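You operate a simulated robot arm through the tools that you are given. There is no shell and no other tool. Be economical: measure what you need, move in short steps, check, and stop when the job is done.

The job below is to be done with a simulated two-armed robot. You get a single attempt, and the scene is never put back.

TASK
Hold the white pot on the far end of the long table steady with one hand and put the gel jar from the far end of the long table in it with the other.

Only the result counts: the job must be done as asked and must still hold three seconds after the hand-in. Knocking over, shifting, dropping, spilling or breaking anything else fails it.

THE ROBOT
Two 7-joint arms with two-finger parallel grippers on one trunk, on a base that drives. Base frame: it is fixed to the floor where the robot stands at the start and does not move with it; the origin is under the middle of the robot, x ahead of it, y to its left, z up. Lengths are in mm, angles in rad, forces in N, time in s.
The left shoulder is at the start at [70, 133, 1151], the right one opposite. With the tool pointing down near the work surface each hand reaches from about 100 to 640 mm from the robot's upright axis, wherever it stands, measured 20 degrees to its own side. Payload 1.57 kg a hand.
Tool frame (each hand has its own): the origin (TCP) lies between the finger pads and is the grasp point; the fingertips stand 30 mm ahead of it; z points along the fingers, y is the line along which they close. Largest opening 80 mm; finger width 17, thickness 12; the body of the gripper, 40 by 82 mm, starts 80 mm behind the TCP.
Orientation is that of the tool frame in the base frame, as a unit quaternion [w, x, y, z]. With the fingers straight down and closing along the base's y, the tool's x points along the base's -x, its y along +y and its z along -z.

THE INTERFACE
- The arms move only by the tool nudge_tool. It takes "left_targets", "right_targets" or both (then of equal length, played together; a hand with none holds still); each is a list of rows, each an object of numbers (a shift or turn left out is 0, a gripper value left out holds the last): "gripper": the opening, from 0 (shut) to 1 (fully open); "dx", "dy", "dz": the shift along the tool's x, y, z in mm; "rx", "ry", "rz": the turn, a rotation vector about the tool's x, y, z in rad. In form: [{"gripper": .., "dx": .., "dy": .., "dz": .., "rx": .., "ry": .., "rz": ..}, ...]. A call has 1 to 12 rows; each row is the pose to reach, as a shift and turn from the pose commanded when the call began, along the tool's axes at that moment. Rows are played at 5 a second. More than 50 mm and 0.15 rad between two rows, or a gripper value outside its range, and nothing of the call is played. A pose out of reach is approached as far as the arm can. The call stops where the force on the tool passes 40 N (or 10 N more than at its start, if that is more) or the arm is blocked; 0.2 s more then pass. The fingers move at their own pace (about 153 mm/s each) and stop on an object; they squeeze with about 42 N. The grip force told is the motor's: it shows also when the fingers shut on nothing. Time passes only in rows, and 0.2 s behind the last, so rows that repeat a pose let the fingers close. The reply holds the time, the measured pose of the TCP, the force on the tool along the base axes, the opening and the grip force, in the units named above and with some noise, with the torque about the TCP (base axes, N m) and any sound that the robot's microphone picked up.
- Cameras (640 x 400 px; columns grow to the right, rows downward): "scene" is now at [122.5, -41.8, 1363.5]; the picture's right is [-0.36, -0.93, 0.00], its down [-0.70, 0.27, -0.67] and it looks along [0.62, -0.24, -0.75] (base axes); focal length 296 px, centre (320, 200). "left" rides on the left gripper at [72, 6, -122] in its tool frame; the picture's right is [-0.09, 1.00, 0.00], its down [-0.84, -0.08, -0.54] and it looks along [-0.54, -0.05, 0.84] (tool axes); focal length 238 px, centre (320, 200). "right" rides on the right gripper at [72, -7, -122] in its tool frame; the picture's right is [0.09, 1.00, 0.00], its down [-0.84, 0.08, -0.54] and it looks along [-0.54, 0.05, 0.84] (tool axes); focal length 238 px, centre (320, 200). There is no depth. A picture from a camera that has moved, and an enlarged one, comes with that camera's place and axes in the base frame and with its lens. The place of the scene camera against the robot may be out by one fixed shift of up to 18 mm in any direction.
- capture(camera): a new picture of that camera. The clock stands still meanwhile.
- slide_trunk(by): slides the trunk up (or, below 0, down) by that many mm; the arms and the scene camera ride with it, the base frame stays. It gives what a move gives, with no picture.
- drive_base(legs): drives the robot by 1 to 6 legs, each [ahead, left, turn to the left] in mm, mm and rad, along the robot's own axes; the way and the turn of a leg run together, so that a leg with both is an arc; at most 1500 mm and 3.142 rad a leg. The arms and the cameras ride along, it lands a little off, and it stops where it bumps. It gives what a move gives.
- head_to(pan, tilt): turns the head with the scene camera to pan (to the left, within 1.501 rad either way) and tilt (down, from -0.506 to 1.204), counted from straight ahead of the robot. It gives what a move gives.
- inspect(camera, box): a new picture of the part [left, top, right, bottom] of that camera's present view, enlarged. The clock stands still meanwhile.
- close_job(): hands the job in; it is judged then, once.

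Go step by step. Nothing tells you exact positions but the pictures and the camera data: compare them with the known pose of the tool, close in by small moves and look again before you grip or let go. The budget is 120 turns and 100 pictures, counting those below and the enlarged ones. Unless the task says otherwise, let go and move clear before handing in.

The tools are called after "Call:" by a JSON object that holds its "method" and its "body". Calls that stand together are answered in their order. nudge_tool: Moves the arms, as the interface text tells. Its arguments: {"type":"object","properties":{"left_targets":{"type":"array"},"right_targets":{"type":"array"}},"required":[]} The other tools are called the same way: slide_trunk (by) slides the trunk up or down; drive_base (legs) drives the base; head_to (pan, tilt) turns the head that bears the scene camera; capture (camera) takes a picture; inspect (camera, box) takes an enlarged picture of a part of a camera's view; close_job () hands the job in.

At the start:

```text
time: 0.0
left_eef_pos: [390.2, 9.2, 1147.4]
left_tool_rot: [-0.001, 0.001, 1.0, 0.0]
left_ft_force: [0.1, 0.0, 0.0]
left_moment: [-0.01, 0.02, -0.01]
left_width: 80.1
left_grip_force: 0.2
right_eef_pos: [364.5, -339.8, 1068.0]
right_tool_rot: [0.0, 0.0, 1.0, 0.0]
right_ft_force: [0.0, 0.1, -0.2]
right_moment: [-0.01, 0.0, 0.03]
right_width: 80.2
right_grip_force: 0.1
trunk travel left (down, up): [-725.0, 215.0]
robot x, y, heading: [3.5, 0.1, 0.003]
head pan, tilt: [-0.365, 0.841]
```

scene: 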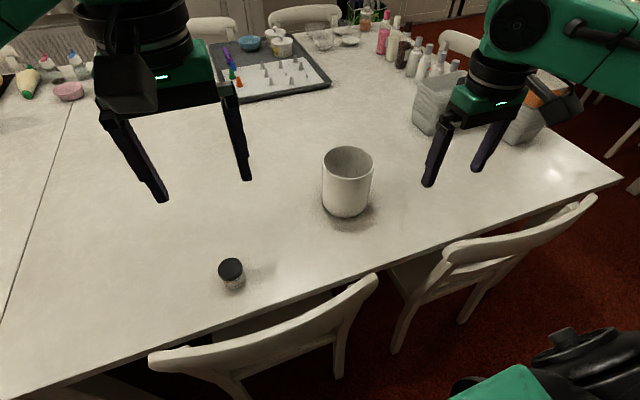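
right: 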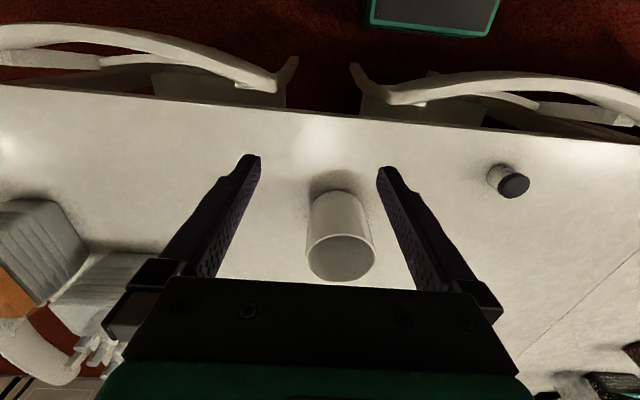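
left: 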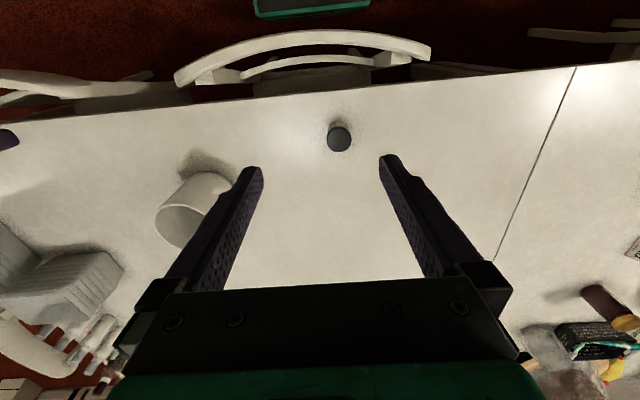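

The jar (top about [479, 40, 795]) and the pot (rim centre about [590, -285, 902], about 115 mm wide) are on the table, and no handle shows yet. The pot is out of the left hand's comfortable reach, so I'll look to the right to see whether I can drive sideways, and look closely at the pot.

Call:
{"method": "inspect", "body": {"camera": "scene", "box": [200, 120, 440, 300]}}

Call:
{"method": "head_to", "body": {"pan": -1.3, "tilt": 0.9}}

Call:
{"method": "capture", "body": {"camera": "scene"}}

```text
2.22 times, centred on (320, 210) of scene
camera zoom: at [122.5, -41.8, 1363.5], right [-0.36, -0.93, 0.0], down [-0.7, 0.27, -0.67], along [0.62, -0.24, -0.75], focal length 658 px, centre (320, 178)
```

zoom: 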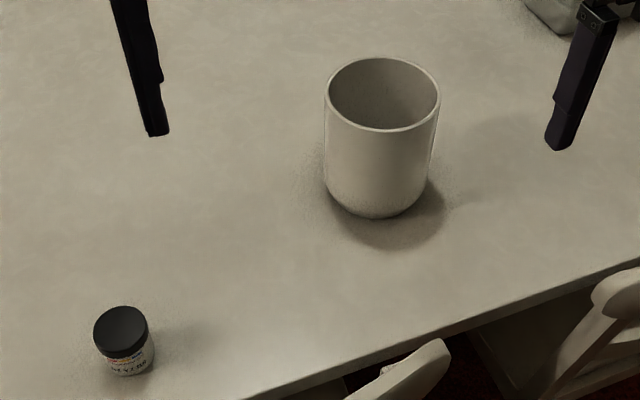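

```text
time: 1.2
left_eef_pos: [389.4, 7.9, 1146.0]
left_tool_rot: [0.001, 0.0, 1.0, -0.001]
left_ft_force: [0.3, -0.5, 0.0]
left_moment: [-0.03, 0.0, 0.02]
left_width: 79.8
left_grip_force: 0.1
right_eef_pos: [364.3, -339.2, 1067.4]
right_tool_rot: [0.0, 0.0, 1.0, 0.0]
right_ft_force: [-0.9, -1.0, -0.1]
right_moment: [-0.03, -0.02, 0.03]
right_width: 79.8
right_grip_force: 0.0
trunk travel left (down, up): [-725.0, 215.0]
robot x, y, heading: [0.9, -1.8, 0.001]
head pan, tilt: [-1.3, 0.901]
```

```text
95 pictures are left
camera scene: at [69.3, -86.4, 1358.9], right [-0.96, -0.27, 0.0], down [-0.21, 0.76, -0.62], along [0.17, -0.6, -0.78], focal length 296 px, centre (320, 200)
```

scene: 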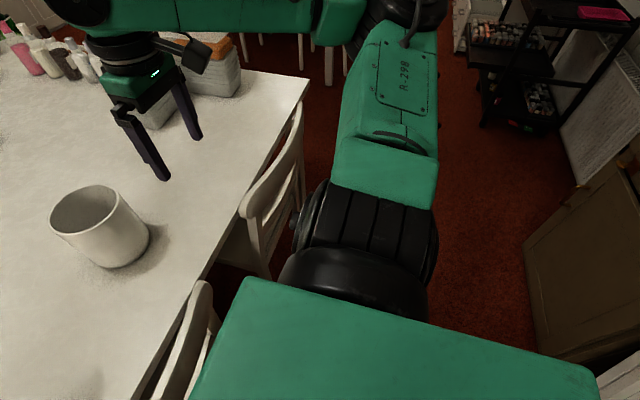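

The floor to the right is clear. I'll check the gap between my base and the chairs before sliding sideways.

Call:
{"method": "head_to", "body": {"pan": -0.5, "tilt": 1.2}}

Call:
{"method": "capture", "body": {"camera": "scene"}}

Call:
{"method": "capture", "body": {"camera": "right"}}

```text
time: 2.4
left_eef_pos: [389.9, 8.6, 1146.5]
left_tool_rot: [0.0, 0.0, 1.0, -0.001]
left_ft_force: [-1.7, -0.6, -0.5]
left_moment: [0.02, -0.02, -0.01]
left_width: 80.0
left_grip_force: 0.1
right_eef_pos: [364.4, -339.9, 1068.5]
right_tool_rot: [0.0, 0.001, 1.0, 0.0]
right_ft_force: [-0.3, -0.4, 0.2]
right_moment: [-0.03, 0.0, -0.01]
right_width: 79.9
right_grip_force: 0.1
trunk travel left (down, up): [-725.0, 215.0]
robot x, y, heading: [1.1, -1.3, -0.003]
head pan, tilt: [-0.499, 1.201]
```

```text
94 pictures are left
camera scene: at [98.1, -40.5, 1339.1], right [-0.48, -0.88, 0.0], down [-0.82, 0.45, -0.36], along [0.32, -0.17, -0.93], focal length 296 px, centre (320, 200)
```

scene: 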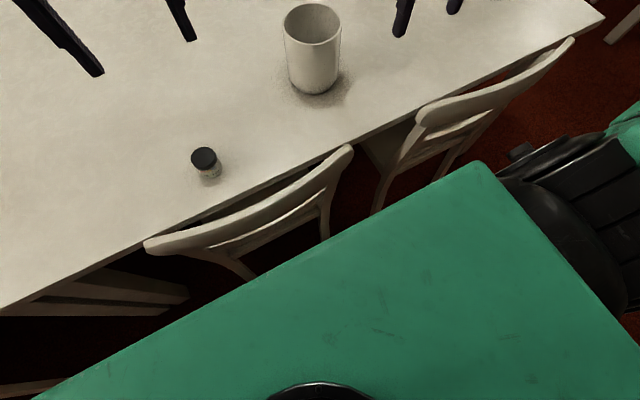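

```text
93 pictures are left
camera right: at [291.9, -345.4, 1189.9], right [-0.09, 1.0, 0.0], down [0.84, 0.08, 0.54], along [0.54, 0.05, -0.84], focal length 238 px, centre (320, 200)
```

right: 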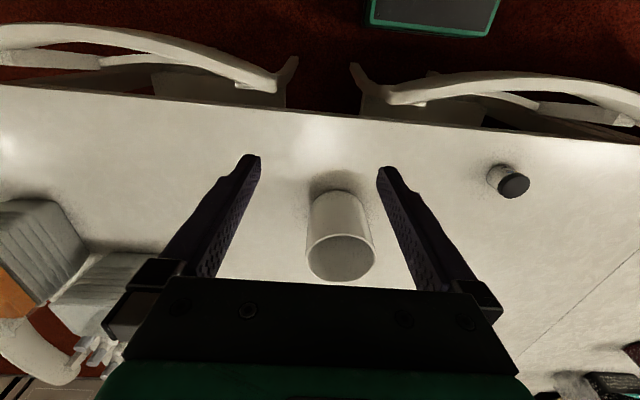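

There is about a 50 mm gap to the chair backs, with clear floor between. I'll back off slightly, slide right about 270 mm, lower the trunk and look again.

Call:
{"method": "drive_base", "body": {"legs": [[-12, 0, 0], [0, -275, 0]]}}

Call:
{"method": "slide_trunk", "body": {"by": -100}}

Call:
{"method": "head_to", "body": {"pan": 0.1, "tilt": 0.85}}

Call:
{"method": "capture", "body": {"camera": "scene"}}

Call:
{"method": "capture", "body": {"camera": "left"}}

Call:
{"method": "capture", "body": {"camera": "right"}}

```text
time: 4.6
left_eef_pos: [377.6, -264.9, 1147.2]
left_tool_rot: [0.0, 0.001, 1.0, -0.001]
left_ft_force: [-0.4, 0.6, 0.5]
left_moment: [0.0, -0.03, 0.0]
left_width: 80.0
left_grip_force: 0.0
right_eef_pos: [350.0, -612.4, 1068.0]
right_tool_rot: [0.0, 0.0, 1.0, -0.001]
right_ft_force: [0.1, 0.4, 0.0]
right_moment: [-0.01, -0.02, 0.02]
right_width: 80.3
right_grip_force: 0.1
trunk travel left (down, up): [-725.0, 215.0]
robot x, y, heading: [-10.7, -272.9, 0.001]
head pan, tilt: [-0.499, 1.201]
```

```text
time: 6.0
left_eef_pos: [377.6, -265.6, 1046.9]
left_tool_rot: [0.0, 0.0, 1.0, -0.001]
left_ft_force: [0.0, -0.1, -0.5]
left_moment: [-0.02, 0.0, 0.0]
left_width: 80.1
left_grip_force: 0.1
right_eef_pos: [351.7, -612.8, 968.6]
right_tool_rot: [0.0, 0.001, 1.0, 0.0]
right_ft_force: [0.0, -0.3, 0.0]
right_moment: [-0.03, 0.01, 0.02]
right_width: 80.2
right_grip_force: 0.0
trunk travel left (down, up): [-625.0, 315.0]
robot x, y, heading: [-9.9, -273.0, -0.003]
head pan, tilt: [-0.499, 1.201]
```

```text
time: 7.0
left_eef_pos: [376.4, -265.1, 1046.3]
left_tool_rot: [0.0, 0.0, 1.0, 0.0]
left_ft_force: [1.5, 0.4, -0.4]
left_moment: [0.02, -0.01, 0.05]
left_width: 80.0
left_grip_force: 0.1
right_eef_pos: [351.4, -612.6, 968.4]
right_tool_rot: [-0.001, 0.0, 1.0, 0.0]
right_ft_force: [0.0, -0.3, 0.7]
right_moment: [0.03, 0.01, 0.01]
right_width: 80.2
right_grip_force: 0.1
trunk travel left (down, up): [-625.0, 315.0]
robot x, y, heading: [-11.3, -272.0, -0.006]
head pan, tilt: [0.099, 0.85]
```

```text
92 pictures are left
camera scene: at [114.6, -280.2, 1262.8], right [0.1, -1.0, 0.0], down [-0.75, -0.07, -0.66], along [0.66, 0.06, -0.75], focal length 296 px, centre (320, 200)
```

scene: 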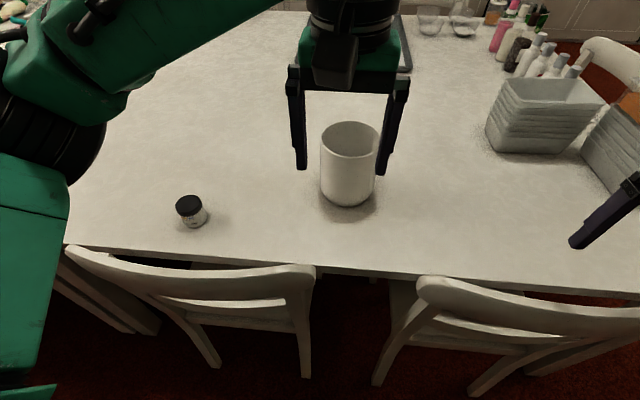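

```text
91 pictures are left
camera left: at [305.2, -258.7, 1168.1], right [0.09, 1.0, 0.0], down [0.84, -0.08, 0.54], along [0.54, -0.05, -0.84], focal length 238 px, centre (320, 200)
```

left: 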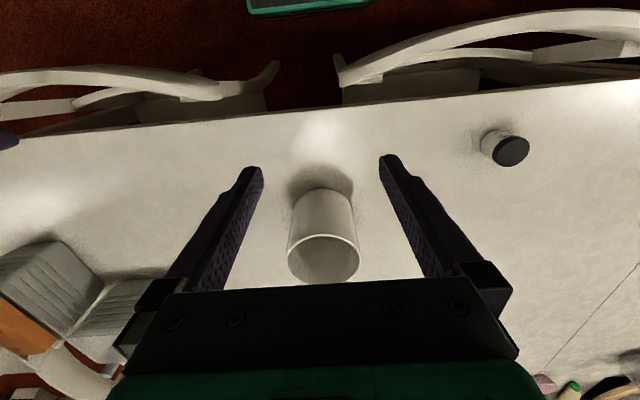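

```text
90 pictures are left
camera right: at [279.3, -619.7, 1089.9], right [-0.09, 1.0, 0.0], down [0.84, 0.08, 0.54], along [0.54, 0.05, -0.84], focal length 238 px, centre (320, 200)
```

right: 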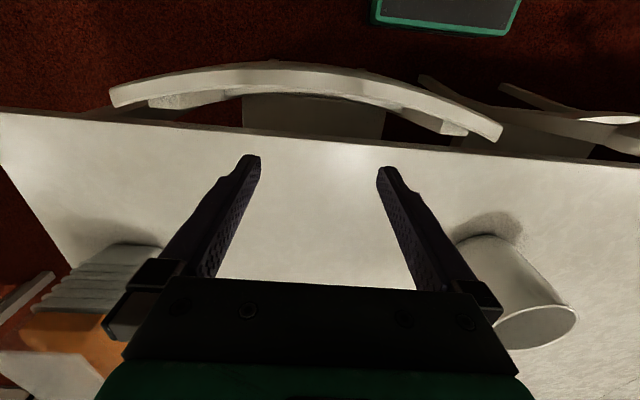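

The drive went well. Next I move the left hand to above the jar (about [478, 43], fingertips about 75 mm above its lid).

Call:
{"method": "nudge_tool", "body": {"left_targets": [{"dx": -12, "dy": 38, "dz": 18}, {"dx": -25, "dy": 77, "dz": 36}, {"dx": -38, "dy": 115, "dz": 54}, {"dx": -51, "dy": 154, "dz": 73}, {"dx": -64, "dy": 192, "dz": 91}, {"dx": -76, "dy": 230, "dz": 109}, {"dx": -89, "dy": 269, "dz": 127}, {"dx": -101, "dy": 307, "dz": 146}, {"dx": -101, "dy": 307, "dz": 146}]}}

Call:
{"method": "capture", "body": {"camera": "left"}}

Call:
{"method": "capture", "body": {"camera": "scene"}}

```text
time: 9.0
left_eef_pos: [478.6, 42.2, 900.2]
left_tool_rot: [0.0, 0.0, 1.0, 0.0]
left_ft_force: [-0.7, 0.0, 0.7]
left_moment: [0.01, -0.02, -0.02]
left_width: 80.3
left_grip_force: 0.1
right_eef_pos: [350.7, -613.8, 966.7]
right_tool_rot: [-0.001, 0.001, 1.0, 0.0]
right_ft_force: [0.6, 0.5, 0.5]
right_moment: [0.01, 0.0, 0.0]
right_width: 79.8
right_grip_force: 0.1
trunk travel left (down, up): [-625.0, 315.0]
robot x, y, heading: [-12.3, -270.2, -0.006]
head pan, tilt: [0.099, 0.85]
```

```text
89 pictures are left
camera left: at [406.8, 48.9, 1020.8], right [0.09, 1.0, 0.0], down [0.84, -0.08, 0.54], along [0.54, -0.05, -0.84], focal length 238 px, centre (320, 200)
```

left: 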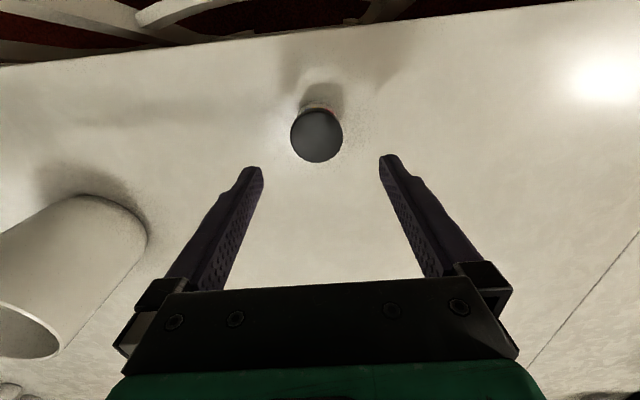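

```text
88 pictures are left
camera scene: at [114.3, -280.6, 1262.8], right [0.1, -1.0, 0.0], down [-0.75, -0.07, -0.66], along [0.66, 0.07, -0.75], focal length 296 px, centre (320, 200)
```

scene: 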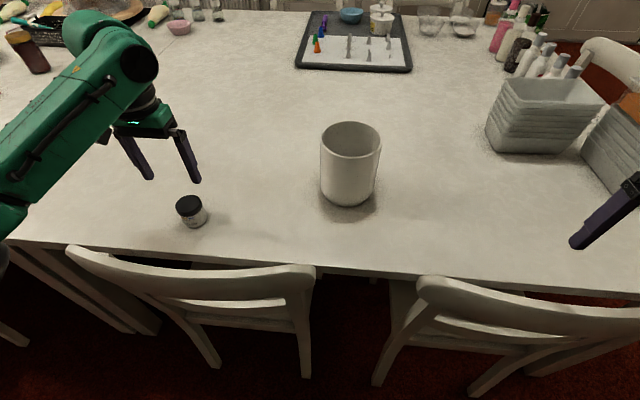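

Jar top centre is at about [478.5, 39.5, 795], 51 mm wide. I'm lowering the open left hand so the tips overlap the jar's top 32 mm.

Call:
{"method": "nudge_tool", "body": {"left_targets": [{"dy": -2.5, "dz": 20, "gripper": 1}, {"dy": -2.5, "dz": 40}, {"dy": -2.5, "dz": 60}, {"dy": -2.5, "dz": 80}, {"dy": -2.5, "dz": 97}, {"dy": -2.5, "dz": 107}]}}

Call:
{"method": "capture", "body": {"camera": "left"}}

Call:
{"method": "inspect", "body": {"camera": "scene", "box": [100, 110, 420, 310]}}

```text
time: 10.4
left_eef_pos: [478.1, 39.0, 792.4]
left_tool_rot: [0.0, 0.001, 1.0, 0.0]
left_ft_force: [-0.7, -0.7, 0.1]
left_moment: [-0.01, -0.05, 0.01]
left_width: 80.3
left_grip_force: 0.0
right_eef_pos: [351.7, -612.6, 969.2]
right_tool_rot: [0.0, 0.0, 1.0, 0.0]
right_ft_force: [0.4, -0.2, -0.2]
right_moment: [0.01, 0.0, 0.0]
right_width: 80.1
right_grip_force: 0.2
trunk travel left (down, up): [-625.0, 315.0]
robot x, y, heading: [-12.0, -272.9, 0.001]
head pan, tilt: [0.099, 0.85]
```

```text
87 pictures are left
camera left: at [406.0, 45.8, 914.7], right [0.09, 1.0, 0.0], down [0.84, -0.08, 0.54], along [0.54, -0.05, -0.84], focal length 238 px, centre (320, 200)
```

left: 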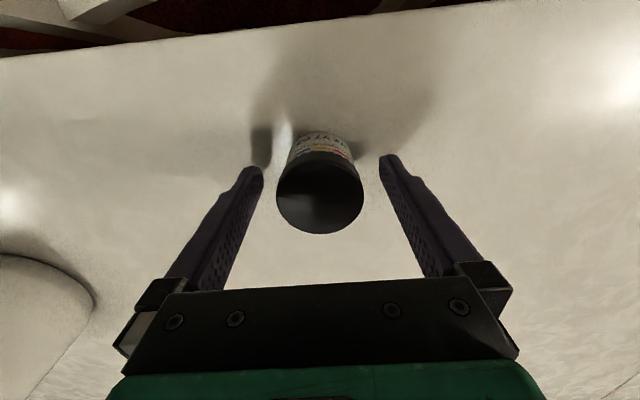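

```text
2.00 times, centred on (260, 210) of scene
camera zoom: at [114.7, -279.9, 1262.8], right [0.1, -1.0, 0.0], down [-0.75, -0.07, -0.66], along [0.66, 0.06, -0.75], focal length 593 px, centre (440, 180)
```

zoom: 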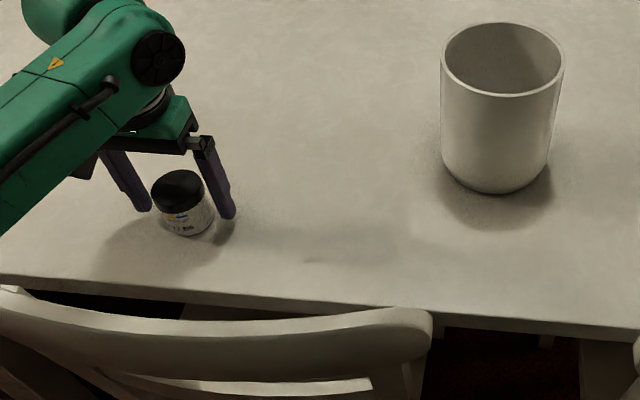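

The jar is centred between the fingers with the tips just above the table. Closing on it.

Call:
{"method": "nudge_tool", "body": {"left_targets": [{"gripper": 0}, {"gripper": 0}, {"gripper": 0}, {"gripper": 0}]}}

Call:
{"method": "nudge_tool", "body": {"left_targets": [{"dz": -20}, {"dz": -50}, {"dz": -85}]}}

Call:
{"method": "capture", "body": {"camera": "left"}}

Call:
{"method": "inspect", "body": {"camera": "scene", "box": [100, 110, 420, 310]}}

```text
time: 11.4
left_eef_pos: [477.8, 38.2, 793.2]
left_tool_rot: [0.0, -0.001, 1.0, -0.002]
left_ft_force: [-0.6, 1.3, -0.4]
left_moment: [-0.04, -0.02, -0.02]
left_width: 48.4
left_grip_force: 41.6
right_eef_pos: [351.1, -614.5, 968.3]
right_tool_rot: [0.0, 0.0, 1.0, 0.0]
right_ft_force: [-0.4, -0.1, 0.2]
right_moment: [0.01, -0.02, 0.02]
right_width: 80.2
right_grip_force: 0.0
trunk travel left (down, up): [-625.0, 315.0]
robot x, y, heading: [-12.4, -273.8, -0.003]
head pan, tilt: [0.099, 0.85]
```

```text
time: 12.2
left_eef_pos: [478.2, 38.2, 879.9]
left_tool_rot: [-0.001, 0.002, 1.0, 0.0]
left_ft_force: [-0.3, 0.3, -1.1]
left_moment: [0.0, 0.0, 0.02]
left_width: 48.6
left_grip_force: 42.8
right_eef_pos: [351.3, -613.6, 967.9]
right_tool_rot: [0.0, 0.0, 1.0, 0.0]
right_ft_force: [0.1, 0.5, -0.6]
right_moment: [0.02, -0.06, -0.01]
right_width: 79.9
right_grip_force: 0.1
trunk travel left (down, up): [-625.0, 315.0]
robot x, y, heading: [-10.2, -275.0, -0.003]
head pan, tilt: [0.099, 0.85]
```

```text
85 pictures are left
camera left: at [405.9, 45.9, 1000.4], right [0.09, 1.0, 0.0], down [0.84, -0.08, 0.54], along [0.54, -0.05, -0.84], focal length 238 px, centre (320, 200)
```

left: 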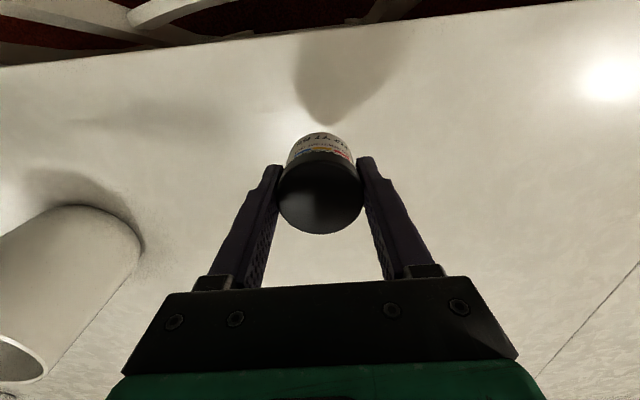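

```text
2.00 times, centred on (260, 210) of scene
camera zoom: at [114.3, -280.3, 1262.8], right [0.1, -1.0, 0.0], down [-0.75, -0.07, -0.66], along [0.66, 0.07, -0.75], focal length 593 px, centre (440, 180)
```

zoom: 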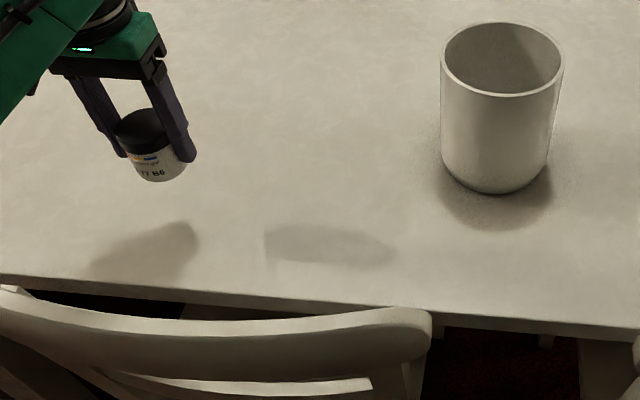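

The jar is held. The pot's rim centre triangulates to about [587, -281, 903], diameter about 113 mm, so the right hand will pinch its right-hand wall with one finger in and one out. Moving the right hand above that wall point.

Call:
{"method": "nudge_tool", "body": {"right_targets": [{"dx": -30, "dy": 34, "dz": -10, "gripper": 1}, {"dx": -60, "dy": 69, "dz": -15}, {"dx": -90, "dy": 103, "dz": -15}, {"dx": -120, "dy": 138, "dz": -15}, {"dx": -150, "dy": 173, "dz": -15}, {"dx": -180, "dy": 208, "dz": -15}, {"dx": -210, "dy": 243, "dz": -15}, {"dx": -236, "dy": 274, "dz": -15}, {"dx": -236, "dy": 274, "dz": -15}]}}

Call:
{"method": "capture", "body": {"camera": "right"}}

Call:
{"method": "capture", "body": {"camera": "scene"}}

```text
time: 14.2
left_eef_pos: [477.3, 39.0, 879.0]
left_tool_rot: [-0.001, 0.0, 1.0, -0.002]
left_ft_force: [-0.6, 0.1, -1.3]
left_moment: [0.01, -0.01, 0.01]
left_width: 48.6
left_grip_force: 42.4
right_eef_pos: [499.4, -409.6, 968.9]
right_tool_rot: [0.001, 0.001, 1.0, 0.0]
right_ft_force: [0.4, 0.1, -0.8]
right_moment: [0.0, -0.02, 0.01]
right_width: 79.9
right_grip_force: 0.0
right hand out of reach, approached as far as the arm can: row 6, 7, 8, 9
trunk travel left (down, up): [-625.0, 315.0]
robot x, y, heading: [-12.4, -274.2, -0.003]
head pan, tilt: [0.099, 0.85]
```

```text
83 pictures are left
camera right: at [426.9, -415.2, 1090.8], right [-0.09, 1.0, 0.0], down [0.84, 0.08, 0.54], along [0.54, 0.05, -0.84], focal length 238 px, centre (320, 200)
```

right: 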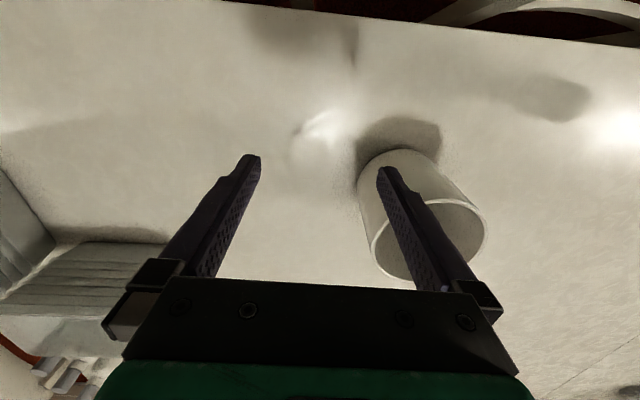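

```text
82 pictures are left
camera scene: at [114.3, -279.9, 1262.8], right [0.1, -1.0, 0.0], down [-0.75, -0.07, -0.66], along [0.66, 0.06, -0.75], focal length 296 px, centre (320, 200)
```

scene: 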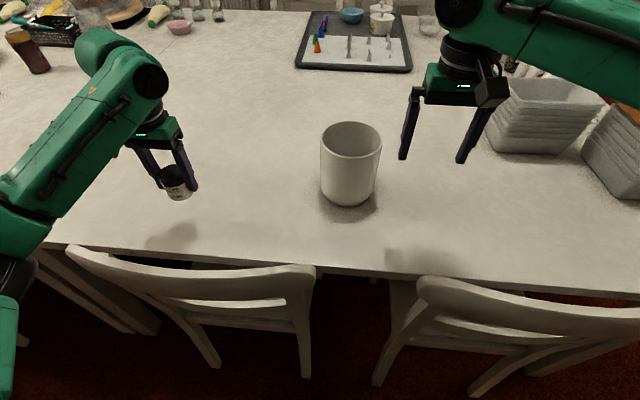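

The right arm ran out of reach because the trunk is too low for this height. I'll raise the trunk and edge forward a little (the chairs still leave room).

Call:
{"method": "slide_trunk", "body": {"by": 215}}

Call:
{"method": "drive_base", "body": {"legs": [[32, 0, 0]]}}

Call:
{"method": "nudge_tool", "body": {"right_targets": [{"dz": 0}]}}

Call:
{"method": "capture", "body": {"camera": "scene"}}

```text
time: 16.4
left_eef_pos: [478.5, 39.6, 1093.5]
left_tool_rot: [-0.001, -0.001, 1.0, 0.0]
left_ft_force: [0.1, -0.2, -1.4]
left_moment: [0.03, 0.0, 0.03]
left_width: 48.4
left_grip_force: 42.3
right_eef_pos: [499.9, -408.5, 1183.7]
right_tool_rot: [0.0, 0.0, 1.0, 0.0]
right_ft_force: [-1.3, -0.1, 0.5]
right_moment: [0.01, 0.03, 0.0]
right_width: 80.2
right_grip_force: 0.0
trunk travel left (down, up): [-840.0, 100.0]
robot x, y, heading: [-9.8, -273.9, -0.005]
head pan, tilt: [0.099, 0.85]
```

```text
time: 17.3
left_eef_pos: [503.3, 39.3, 1096.2]
left_tool_rot: [0.002, 0.0, 1.0, -0.001]
left_ft_force: [-0.5, -0.2, -1.0]
left_moment: [0.0, -0.06, 0.0]
left_width: 48.5
left_grip_force: 42.0
right_eef_pos: [525.5, -408.8, 1187.6]
right_tool_rot: [0.004, 0.0, 1.0, 0.0]
right_ft_force: [-0.4, -0.7, 0.7]
right_moment: [-0.01, -0.07, 0.02]
right_width: 79.8
right_grip_force: 0.1
trunk travel left (down, up): [-840.0, 100.0]
robot x, y, heading: [16.6, -270.9, -0.002]
head pan, tilt: [0.099, 0.85]
```

```text
time: 17.7
left_eef_pos: [511.5, 39.5, 1092.6]
left_tool_rot: [-0.002, -0.001, 1.0, -0.002]
left_ft_force: [0.4, -0.3, -0.1]
left_moment: [-0.02, -0.02, 0.0]
left_width: 48.4
left_grip_force: 42.0
right_eef_pos: [534.3, -407.3, 1182.6]
right_tool_rot: [0.0, 0.0, 1.0, -0.001]
right_ft_force: [0.3, 0.0, -1.2]
right_moment: [-0.04, 0.0, 0.04]
right_width: 80.1
right_grip_force: 0.0
trunk travel left (down, up): [-840.0, 100.0]
robot x, y, heading: [17.2, -275.6, -0.002]
head pan, tilt: [0.099, 0.85]
```

```text
81 pictures are left
camera scene: at [149.6, -279.8, 1477.5], right [0.1, -1.0, 0.0], down [-0.75, -0.07, -0.66], along [0.66, 0.06, -0.75], focal length 296 px, centre (320, 200)
```

scene: 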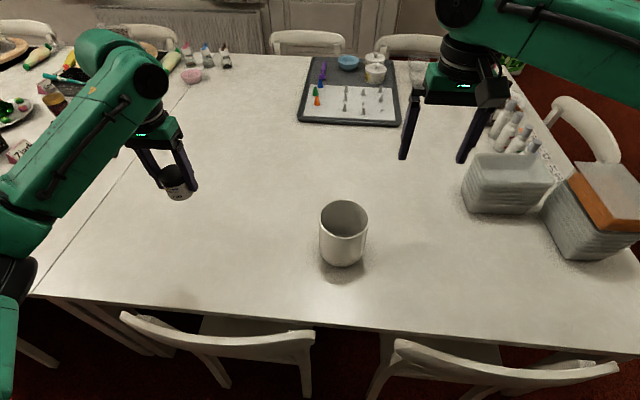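

The right hand is now at [534, -407, 1183] with more room. I'll bring it over the pot's right wall, with the tips ~25 mm above the rim.

Call:
{"method": "nudge_tool", "body": {"right_targets": [{"dx": -9, "dy": 11, "dz": 38, "gripper": 1}, {"dx": -18, "dy": 23, "dz": 76}, {"dx": -27, "dy": 34, "dz": 113}, {"dx": -36, "dy": 45, "dz": 150}, {"dx": -45, "dy": 57, "dz": 188}, {"dx": -53, "dy": 68, "dz": 223}, {"dx": -53, "dy": 68, "dz": 223}]}}

Call:
{"method": "capture", "body": {"camera": "right"}}

Call:
{"method": "capture", "body": {"camera": "scene"}}

```text
time: 19.3
left_eef_pos: [509.4, 39.5, 1094.2]
left_tool_rot: [0.0, 0.0, 1.0, -0.001]
left_ft_force: [-0.1, -0.5, -0.8]
left_moment: [0.05, 0.01, -0.01]
left_width: 48.1
left_grip_force: 41.7
right_eef_pos: [505.4, -409.9, 1013.5]
right_tool_rot: [0.0, 0.0, 1.0, 0.001]
right_ft_force: [0.4, -0.9, -0.3]
right_moment: [-0.01, -0.01, -0.02]
right_width: 80.2
right_grip_force: 0.0
right hand out of reach, approached as far as the arm can: row 1, 2, 3, 4, 5, 6, 7
trunk travel left (down, up): [-840.0, 100.0]
robot x, y, heading: [20.2, -270.7, -0.001]
head pan, tilt: [0.099, 0.85]
```

```text
80 pictures are left
camera right: at [432.8, -416.4, 1135.2], right [-0.09, 1.0, 0.0], down [0.84, 0.08, 0.54], along [0.54, 0.05, -0.84], focal length 238 px, centre (320, 200)
```

right: 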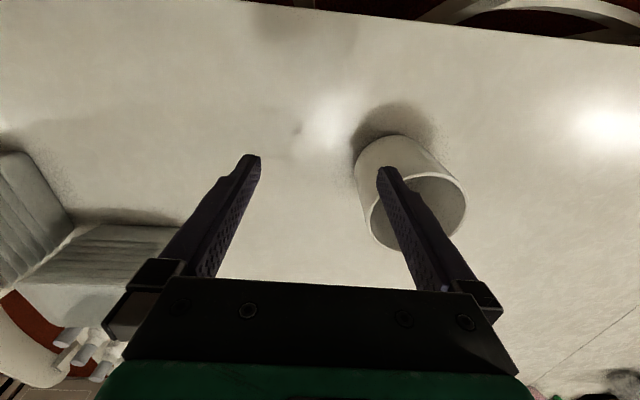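

```text
79 pictures are left
camera scene: at [146.6, -279.7, 1477.8], right [0.1, -1.0, 0.0], down [-0.75, -0.07, -0.66], along [0.66, 0.06, -0.75], focal length 296 px, centre (320, 200)
```

scene: 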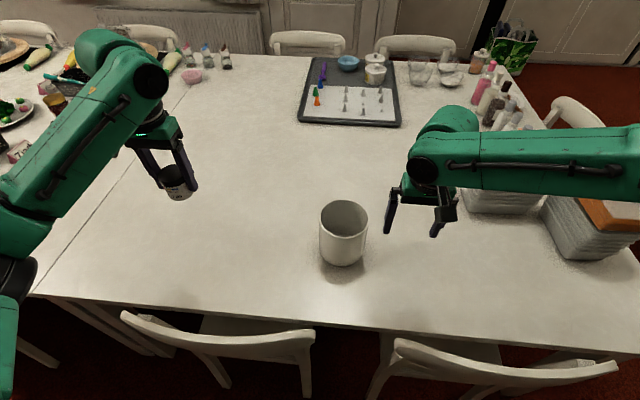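

The arm stalled on the way because the path began outside its reach. I'll drop straight down first, which should increase reach, and see how it responds.

Call:
{"method": "nudge_tool", "body": {"right_targets": [{"dz": 0}, {"dz": 0}]}}

Call:
{"method": "nudge_tool", "body": {"right_targets": [{"dz": 15}, {"dz": 30}, {"dz": 30}]}}

```text
time: 19.9
left_eef_pos: [511.0, 40.0, 1093.4]
left_tool_rot: [-0.001, 0.0, 1.0, 0.0]
left_ft_force: [0.0, 0.5, -0.4]
left_moment: [0.02, -0.01, -0.03]
left_width: 48.1
left_grip_force: 42.2
right_eef_pos: [505.4, -409.4, 1013.1]
right_tool_rot: [0.002, 0.0, 1.0, 0.001]
right_ft_force: [0.8, 0.4, -0.5]
right_moment: [0.0, -0.02, 0.01]
right_width: 79.9
right_grip_force: 0.0
trunk travel left (down, up): [-840.0, 100.0]
robot x, y, heading: [17.8, -271.4, -0.003]
head pan, tilt: [0.099, 0.85]
```

```text
time: 20.7
left_eef_pos: [510.1, 39.6, 1094.3]
left_tool_rot: [0.0, 0.0, 1.0, -0.001]
left_ft_force: [0.0, -0.5, -0.4]
left_moment: [-0.01, -0.01, -0.01]
left_width: 48.2
left_grip_force: 41.8
right_eef_pos: [496.8, -418.9, 989.6]
right_tool_rot: [0.001, 0.0, 1.0, 0.001]
right_ft_force: [-0.2, -0.1, -0.3]
right_moment: [0.03, 0.01, 0.02]
right_width: 80.0
right_grip_force: 0.1
right hand out of reach, approached as far as the arm can: row 1, 2, 3
trunk travel left (down, up): [-840.0, 100.0]
robot x, y, heading: [21.1, -276.7, -0.005]
head pan, tilt: [0.099, 0.85]
```

Reach shrinks here when going down, so the elbow posture or direction is limiting. I'll test the right hand's reach further to its own side to understand the limit.

Call:
{"method": "nudge_tool", "body": {"right_targets": [{"dx": 0, "dy": -40}, {"dx": -10, "dy": -80}, {"dx": -40, "dy": -80, "dz": 20}, {"dx": -70, "dy": -80, "dz": 40}, {"dx": -100, "dy": -80, "dz": 60}]}}

Call:
{"method": "capture", "body": {"camera": "scene"}}

```text
time: 21.9
left_eef_pos: [509.7, 38.4, 1094.8]
left_tool_rot: [0.001, 0.0, 1.0, 0.0]
left_ft_force: [-0.8, -0.4, -0.8]
left_moment: [0.0, -0.04, -0.02]
left_width: 48.3
left_grip_force: 41.4
right_eef_pos: [538.3, -515.3, 967.9]
right_tool_rot: [0.001, 0.0, 1.0, 0.001]
right_ft_force: [0.5, 0.5, 0.0]
right_moment: [0.03, -0.03, 0.01]
right_width: 79.9
right_grip_force: 0.0
right hand out of reach, approached as far as the arm can: row 3, 4, 5
trunk travel left (down, up): [-840.0, 100.0]
robot x, y, heading: [21.1, -272.3, -0.0]
head pan, tilt: [0.099, 0.85]
```

```text
78 pictures are left
camera scene: at [145.6, -281.6, 1477.9], right [0.1, -1.0, 0.0], down [-0.75, -0.07, -0.66], along [0.66, 0.07, -0.75], focal length 296 px, centre (320, 200)
```

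scene: 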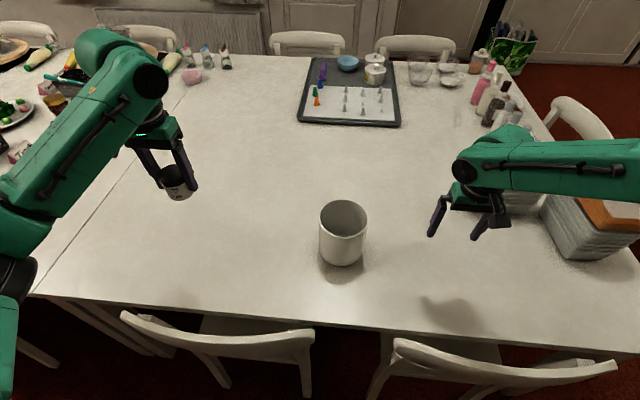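

Reach is poorer toward the middle with the tool vertical. Tilting the tools forward will gain about 100 mm, so I'll shift the base right 60 and forward 18, lower the trunk somewhat, and use pitched tools. First I raise the right hand.

Call:
{"method": "nudge_tool", "body": {"right_targets": [{"dx": 20, "dz": -45}, {"dx": 40, "dz": -90}, {"dx": 60, "dz": -135}, {"dx": 80, "dz": -180}, {"dx": 100, "dz": -210}]}}

Call:
{"method": "drive_base", "body": {"legs": [[0, -60, 0], [18, 0, 0]]}}

Call:
{"method": "slide_trunk", "body": {"by": -150}}

Call:
{"method": "nudge_tool", "body": {"right_targets": [{"ry": 0}]}}

```text
time: 23.1
left_eef_pos: [508.2, 38.9, 1094.9]
left_tool_rot: [0.001, 0.0, 1.0, 0.0]
left_ft_force: [-0.1, 0.1, -0.1]
left_moment: [0.03, 0.0, -0.01]
left_width: 48.5
left_grip_force: 42.1
right_eef_pos: [436.8, -512.6, 1178.6]
right_tool_rot: [0.001, 0.0, 1.0, 0.001]
right_ft_force: [0.7, 0.0, 0.6]
right_moment: [0.0, 0.0, -0.01]
right_width: 80.0
right_grip_force: 0.0
trunk travel left (down, up): [-840.0, 100.0]
robot x, y, heading: [22.4, -275.7, 0.001]
head pan, tilt: [0.099, 0.85]
```

```text
time: 24.4
left_eef_pos: [525.2, -23.2, 1097.0]
left_tool_rot: [0.002, 0.0, 1.0, -0.001]
left_ft_force: [1.0, 1.0, 0.5]
left_moment: [0.03, -0.02, 0.01]
left_width: 47.9
left_grip_force: 42.1
right_eef_pos: [452.2, -575.8, 1179.1]
right_tool_rot: [0.003, 0.0, 1.0, 0.001]
right_ft_force: [-0.7, 0.1, -0.5]
right_moment: [0.03, -0.05, 0.0]
right_width: 80.1
right_grip_force: 0.0
trunk travel left (down, up): [-840.0, 100.0]
robot x, y, heading: [38.4, -334.8, -0.001]
head pan, tilt: [0.099, 0.85]
```

```text
time: 26.2
left_eef_pos: [527.5, -20.2, 943.3]
left_tool_rot: [0.0, 0.001, 1.0, -0.001]
left_ft_force: [0.1, -0.2, -2.1]
left_moment: [0.0, 0.01, 0.0]
left_width: 48.2
left_grip_force: 41.9
right_eef_pos: [456.0, -573.9, 1029.1]
right_tool_rot: [0.001, 0.0, 1.0, 0.001]
right_ft_force: [-0.3, -0.8, -0.4]
right_moment: [0.02, -0.01, 0.01]
right_width: 80.2
right_grip_force: 0.1
trunk travel left (down, up): [-690.0, 250.0]
robot x, y, heading: [38.6, -333.0, -0.003]
head pan, tilt: [0.099, 0.85]
```

```text
time: 26.6
left_eef_pos: [528.3, -21.1, 944.1]
left_tool_rot: [0.0, 0.0, 1.0, -0.002]
left_ft_force: [0.6, -0.4, -0.6]
left_moment: [0.01, 0.01, -0.03]
left_width: 48.4
left_grip_force: 41.9
right_eef_pos: [456.3, -574.0, 1027.6]
right_tool_rot: [0.001, -0.001, 1.0, 0.001]
right_ft_force: [0.3, -0.2, 0.5]
right_moment: [-0.03, 0.02, 0.03]
right_width: 79.9
right_grip_force: 0.0
trunk travel left (down, up): [-690.0, 250.0]
robot x, y, heading: [37.9, -334.9, -0.002]
head pan, tilt: [0.099, 0.85]
```

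Now at robot pose (38, -334). I turn the right tool: yaw left 0.4, then pitch fingers forward 0.65, so it can pinch the pot's right-rear wall with the gripper body staying back-right.

Call:
{"method": "nudge_tool", "body": {"right_targets": [{"rz": -0.14}, {"rz": -0.28}, {"rz": -0.4}]}}

Call:
{"method": "nudge_tool", "body": {"right_targets": [{"ry": -0.14}, {"ry": -0.28}, {"ry": -0.42}, {"ry": -0.55}, {"ry": -0.65}, {"ry": -0.65}]}}

```text
time: 27.4
left_eef_pos: [527.9, -21.5, 944.0]
left_tool_rot: [0.0, 0.0, 1.0, -0.001]
left_ft_force: [0.3, 0.0, -0.2]
left_moment: [-0.02, 0.01, -0.04]
left_width: 48.2
left_grip_force: 42.2
right_eef_pos: [456.3, -574.1, 1028.6]
right_tool_rot: [0.001, -0.2, 0.98, 0.0]
right_ft_force: [-0.1, -0.1, -1.1]
right_moment: [0.01, -0.01, 0.01]
right_width: 80.1
right_grip_force: 0.0
trunk travel left (down, up): [-690.0, 250.0]
robot x, y, heading: [40.5, -332.3, -0.001]
head pan, tilt: [0.099, 0.85]
```

```text
time: 28.8
left_eef_pos: [529.3, -23.2, 943.6]
left_tool_rot: [-0.001, 0.0, 1.0, 0.0]
left_ft_force: [-0.3, 0.7, 0.0]
left_moment: [0.01, -0.01, -0.03]
left_width: 48.0
left_grip_force: 42.2
right_eef_pos: [468.6, -575.4, 1038.9]
right_tool_rot: [0.302, -0.186, 0.933, 0.052]
right_ft_force: [-0.2, -0.8, -0.4]
right_moment: [0.0, 0.02, 0.02]
right_width: 79.9
right_grip_force: 0.1
right hand out of reach, approached as far as the arm can: row 5, 6
trunk travel left (down, up): [-690.0, 250.0]
robot x, y, heading: [37.3, -337.3, -0.002]
head pan, tilt: [0.099, 0.85]
```

The right tool is pitched about 0.62 rad and is near what the arm allows. Moving it to a pre-grasp pose 70 mm back along the fingers from the pinch pose.

Call:
{"method": "nudge_tool", "body": {"right_targets": [{"dx": -15.5, "dy": 29, "dz": 28, "gripper": 1}, {"dx": -31, "dy": 58, "dz": 56}, {"dx": -46.5, "dy": 87, "dz": 84}, {"dx": -62, "dy": 116, "dz": 111}, {"dx": -77.5, "dy": 145, "dz": 139}, {"dx": -93, "dy": 174, "dz": 167}, {"dx": -93, "dy": 174, "dz": 167}]}}

Call:
{"method": "capture", "body": {"camera": "right"}}

Call:
{"method": "capture", "body": {"camera": "scene"}}

```text
time: 30.4
left_eef_pos: [527.6, -21.1, 943.1]
left_tool_rot: [0.0, 0.0, 1.0, 0.0]
left_ft_force: [-0.8, 0.5, -0.7]
left_moment: [0.0, -0.02, -0.03]
left_width: 48.2
left_grip_force: 41.5
right_eef_pos: [562.7, -346.9, 964.0]
right_tool_rot: [0.314, -0.188, 0.928, 0.064]
right_ft_force: [0.0, 0.1, -0.7]
right_moment: [-0.01, 0.02, 0.04]
right_width: 79.9
right_grip_force: 0.1
trunk travel left (down, up): [-690.0, 250.0]
robot x, y, heading: [37.9, -333.2, -0.002]
head pan, tilt: [0.099, 0.85]
```

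```text
77 pictures are left
camera right: at [443.9, -404.1, 1016.6], right [-0.45, 0.89, -0.06], down [0.28, 0.2, 0.94], along [0.85, 0.41, -0.34], focal length 238 px, centre (320, 200)
```

right: 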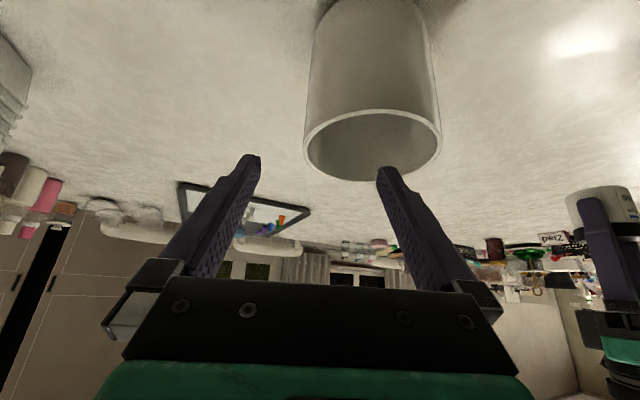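

```text
76 pictures are left
camera scene: at [164.2, -341.4, 1327.8], right [0.1, -1.0, 0.0], down [-0.75, -0.07, -0.66], along [0.66, 0.07, -0.75], focal length 296 px, centre (320, 200)
```

scene: 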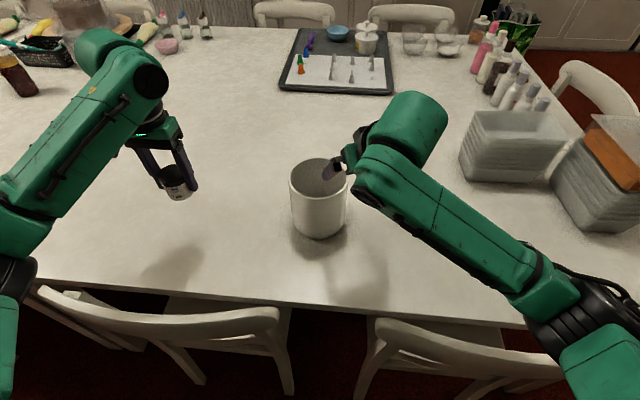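

The rim is confirmed at about [590, -283, 903]. I shift slightly to straddle the wall and descend along the fingers partway, then look.

Call:
{"method": "nudge_tool", "body": {"right_targets": [{"dx": 6.5, "dy": -7.8, "dz": 10}, {"dx": 6.5, "dy": -7.8, "dz": 30}, {"dx": 6.5, "dy": -7.8, "dz": 50}]}}

Call:
{"method": "capture", "body": {"camera": "right"}}

Call:
{"method": "inspect", "body": {"camera": "scene", "box": [240, 110, 400, 250]}}

```text
time: 31.2
left_eef_pos: [528.0, -21.3, 943.7]
left_tool_rot: [-0.001, 0.001, 1.0, -0.001]
left_ft_force: [-0.8, -0.1, -1.1]
left_moment: [0.02, -0.01, 0.0]
left_width: 48.1
left_grip_force: 41.9
right_eef_pos: [589.1, -342.5, 919.8]
right_tool_rot: [0.313, -0.188, 0.929, 0.064]
right_ft_force: [0.1, -0.1, 0.4]
right_moment: [-0.03, 0.03, -0.01]
right_width: 80.0
right_grip_force: 0.1
trunk travel left (down, up): [-690.0, 250.0]
robot x, y, heading: [40.5, -334.6, -0.004]
head pan, tilt: [0.099, 0.85]
```

```text
75 pictures are left
camera right: at [469.9, -400.5, 972.9], right [-0.45, 0.89, -0.06], down [0.28, 0.2, 0.94], along [0.85, 0.41, -0.34], focal length 238 px, centre (320, 200)
```

right: 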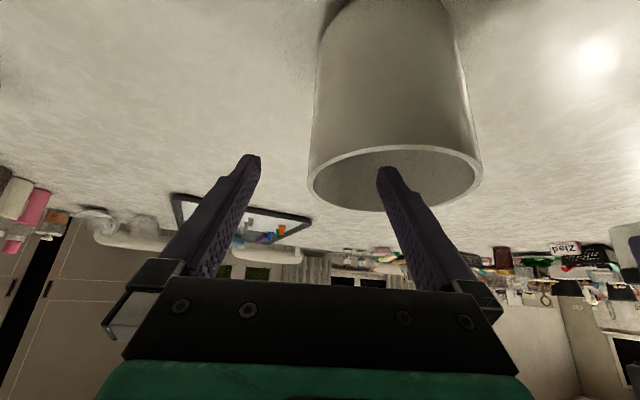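

```text
2.86 times, centred on (320, 180) of scene
camera zoom: at [165.0, -339.8, 1327.7], right [0.1, -1.0, 0.0], down [-0.75, -0.07, -0.66], along [0.66, 0.06, -0.75], focal length 846 px, centre (320, 257)
```

zoom: 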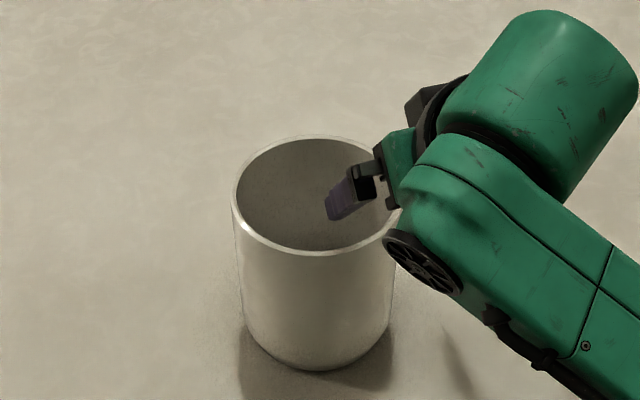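

The fingers straddle the wall well. Going the remaining 28 mm and closing on the wall.

Call:
{"method": "nudge_tool", "body": {"right_targets": [{"dz": 10}, {"dz": 20}, {"dz": 28}]}}

Call:
{"method": "capture", "body": {"camera": "right"}}

```text
time: 32.0
left_eef_pos: [528.1, -20.9, 943.3]
left_tool_rot: [0.0, 0.001, 1.0, -0.002]
left_ft_force: [0.5, 0.6, -0.7]
left_moment: [0.03, -0.01, 0.02]
left_width: 48.1
left_grip_force: 42.2
right_eef_pos: [603.4, -336.6, 894.8]
right_tool_rot: [0.313, -0.188, 0.929, 0.064]
right_ft_force: [0.1, 0.5, -0.2]
right_moment: [0.0, -0.03, 0.03]
right_width: 80.0
right_grip_force: 0.1
trunk travel left (down, up): [-690.0, 250.0]
robot x, y, heading: [38.7, -338.0, 0.0]
head pan, tilt: [0.099, 0.85]
```

```text
73 pictures are left
camera right: at [484.9, -393.4, 950.2], right [-0.46, 0.89, -0.06], down [0.28, 0.2, 0.94], along [0.84, 0.41, -0.34], focal length 238 px, centre (320, 200)
```

right: 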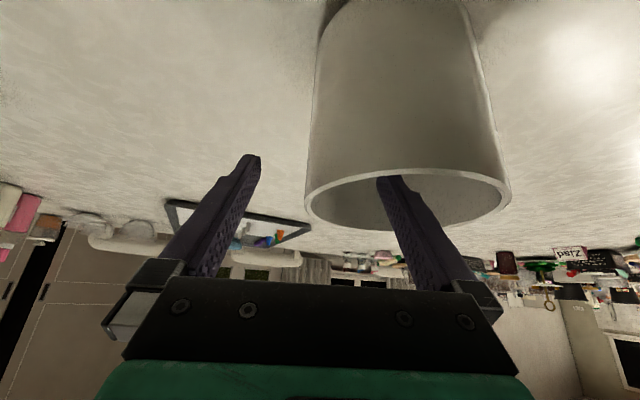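

The wall sits about 6 mm left of the finger mid-plane, so I centre first and then close.

Call:
{"method": "nudge_tool", "body": {"right_targets": [{"dy": -3}, {"dy": -6}, {"dy": -6, "gripper": 0.5}, {"dy": -6, "gripper": 0.25}, {"dy": -6, "gripper": 0.25}]}}

Call:
{"method": "capture", "body": {"camera": "right"}}

```text
time: 33.2
left_eef_pos: [526.6, -20.5, 943.4]
left_tool_rot: [0.0, 0.0, 1.0, 0.0]
left_ft_force: [-1.1, 0.4, 0.3]
left_moment: [0.0, 0.02, 0.02]
left_width: 48.0
left_grip_force: 41.9
right_eef_pos: [605.3, -342.3, 897.6]
right_tool_rot: [0.314, -0.189, 0.928, 0.064]
right_ft_force: [-0.2, 2.5, 1.2]
right_moment: [0.03, 0.04, -0.02]
right_width: 21.6
right_grip_force: 1.0
trunk travel left (down, up): [-690.0, 250.0]
robot x, y, heading: [36.8, -335.0, -0.003]
head pan, tilt: [0.099, 0.85]
```

```text
72 pictures are left
camera right: at [487.0, -398.5, 950.5], right [-0.46, 0.89, -0.06], down [0.28, 0.2, 0.94], along [0.84, 0.41, -0.34], focal length 238 px, centre (320, 200)
```

right: 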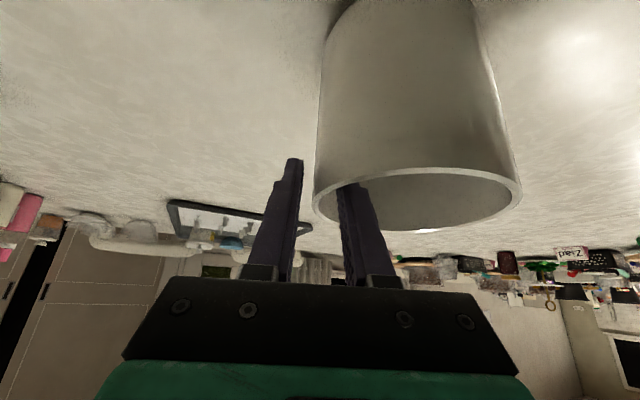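

The inner finger just touches the wall, so there's about 10 mm of gap outside. I recentre by 5 mm while closing.

Call:
{"method": "nudge_tool", "body": {"right_targets": [{"dy": 3, "gripper": 0.2}, {"dy": 5, "gripper": 0.1}, {"dy": 5, "gripper": 0.1}]}}

Call:
{"method": "capture", "body": {"camera": "right"}}

```text
time: 34.0
left_eef_pos: [527.8, -21.0, 943.0]
left_tool_rot: [0.0, 0.001, 1.0, -0.001]
left_ft_force: [-0.1, -0.3, -0.8]
left_moment: [0.01, 0.01, -0.01]
left_width: 48.1
left_grip_force: 42.1
right_eef_pos: [603.5, -338.2, 897.2]
right_tool_rot: [0.313, -0.188, 0.929, 0.063]
right_ft_force: [-0.5, 2.3, -0.1]
right_moment: [0.01, 0.01, -0.03]
right_width: 9.5
right_grip_force: 0.8
trunk travel left (down, up): [-690.0, 250.0]
robot x, y, heading: [38.1, -333.1, -0.007]
head pan, tilt: [0.099, 0.85]
```

```text
71 pictures are left
camera right: at [485.4, -394.0, 950.2], right [-0.46, 0.89, -0.06], down [0.28, 0.2, 0.94], along [0.84, 0.41, -0.34], focal length 238 px, centre (320, 200)
```

right: 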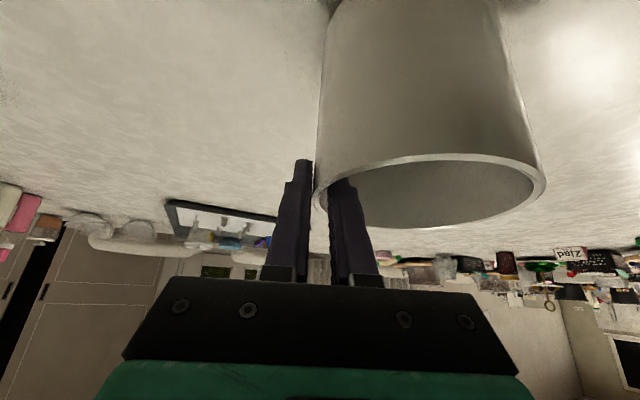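

The pot looks shifted or tipped slightly; I check from the scene camera.

Call:
{"method": "inspect", "body": {"camera": "scene", "box": [240, 110, 400, 250]}}

```text
2.86 times, centred on (320, 180) of scene
camera zoom: at [164.4, -339.8, 1327.8], right [0.1, -1.0, 0.0], down [-0.75, -0.07, -0.66], along [0.66, 0.06, -0.75], focal length 846 px, centre (320, 257)
```

zoom: 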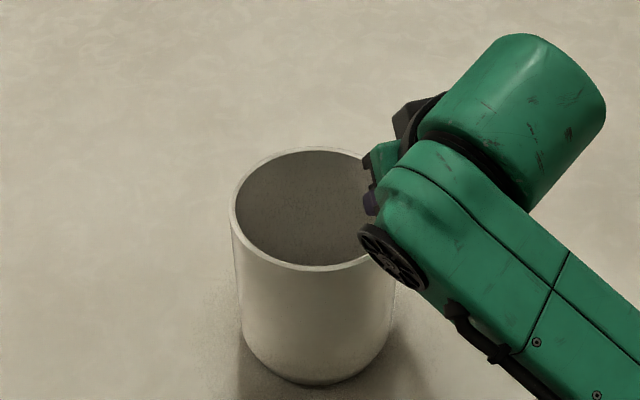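

The pot slid about a centimetre but stands upright. I close firmly on the wall now.

Call:
{"method": "nudge_tool", "body": {"right_targets": [{"gripper": 0.06}, {"gripper": 0.03}, {"gripper": 0}, {"gripper": 0}, {"gripper": 0}]}}

Call:
{"method": "capture", "body": {"camera": "right"}}

Call:
{"method": "inspect", "body": {"camera": "scene", "box": [240, 110, 400, 250]}}

```text
time: 35.2
left_eef_pos: [527.6, -20.5, 943.3]
left_tool_rot: [-0.001, 0.0, 1.0, -0.001]
left_ft_force: [0.0, 0.0, -0.6]
left_moment: [0.01, 0.03, -0.02]
left_width: 47.9
left_grip_force: 42.3
right_eef_pos: [604.1, -336.4, 896.7]
right_tool_rot: [0.312, -0.189, 0.929, 0.064]
right_ft_force: [-1.7, 2.4, 0.2]
right_moment: [-0.07, 0.18, -0.02]
right_width: 8.6
right_grip_force: 27.9
trunk travel left (down, up): [-690.0, 250.0]
robot x, y, heading: [40.5, -333.8, 0.001]
head pan, tilt: [0.099, 0.85]
```

```text
69 pictures are left
camera right: at [485.4, -394.2, 950.2], right [-0.46, 0.89, -0.06], down [0.28, 0.2, 0.94], along [0.85, 0.41, -0.34], focal length 238 px, centre (320, 200)
```

right: 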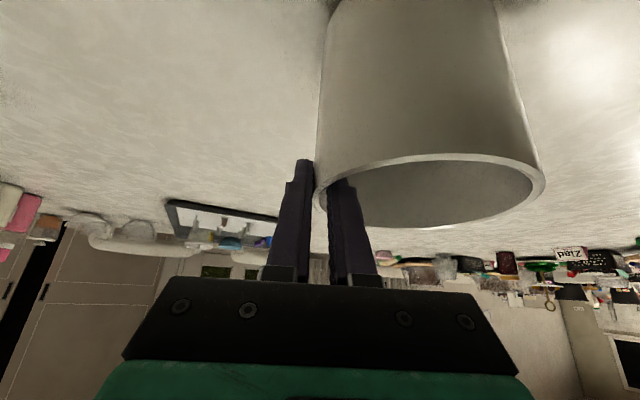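

```text
2.86 times, centred on (320, 180) of scene
camera zoom: at [164.5, -339.8, 1327.8], right [0.1, -1.0, 0.0], down [-0.75, -0.07, -0.66], along [0.66, 0.06, -0.75], focal length 846 px, centre (320, 257)
```

zoom: 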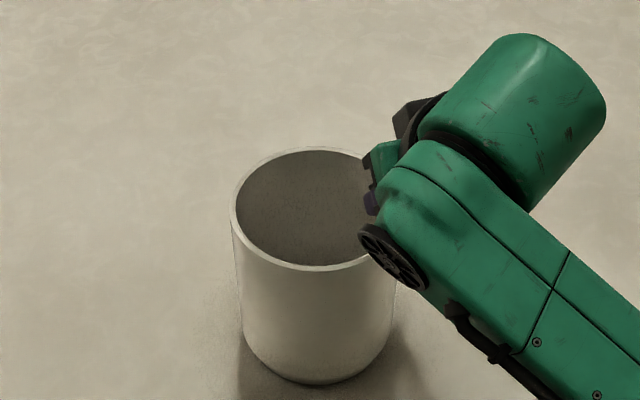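

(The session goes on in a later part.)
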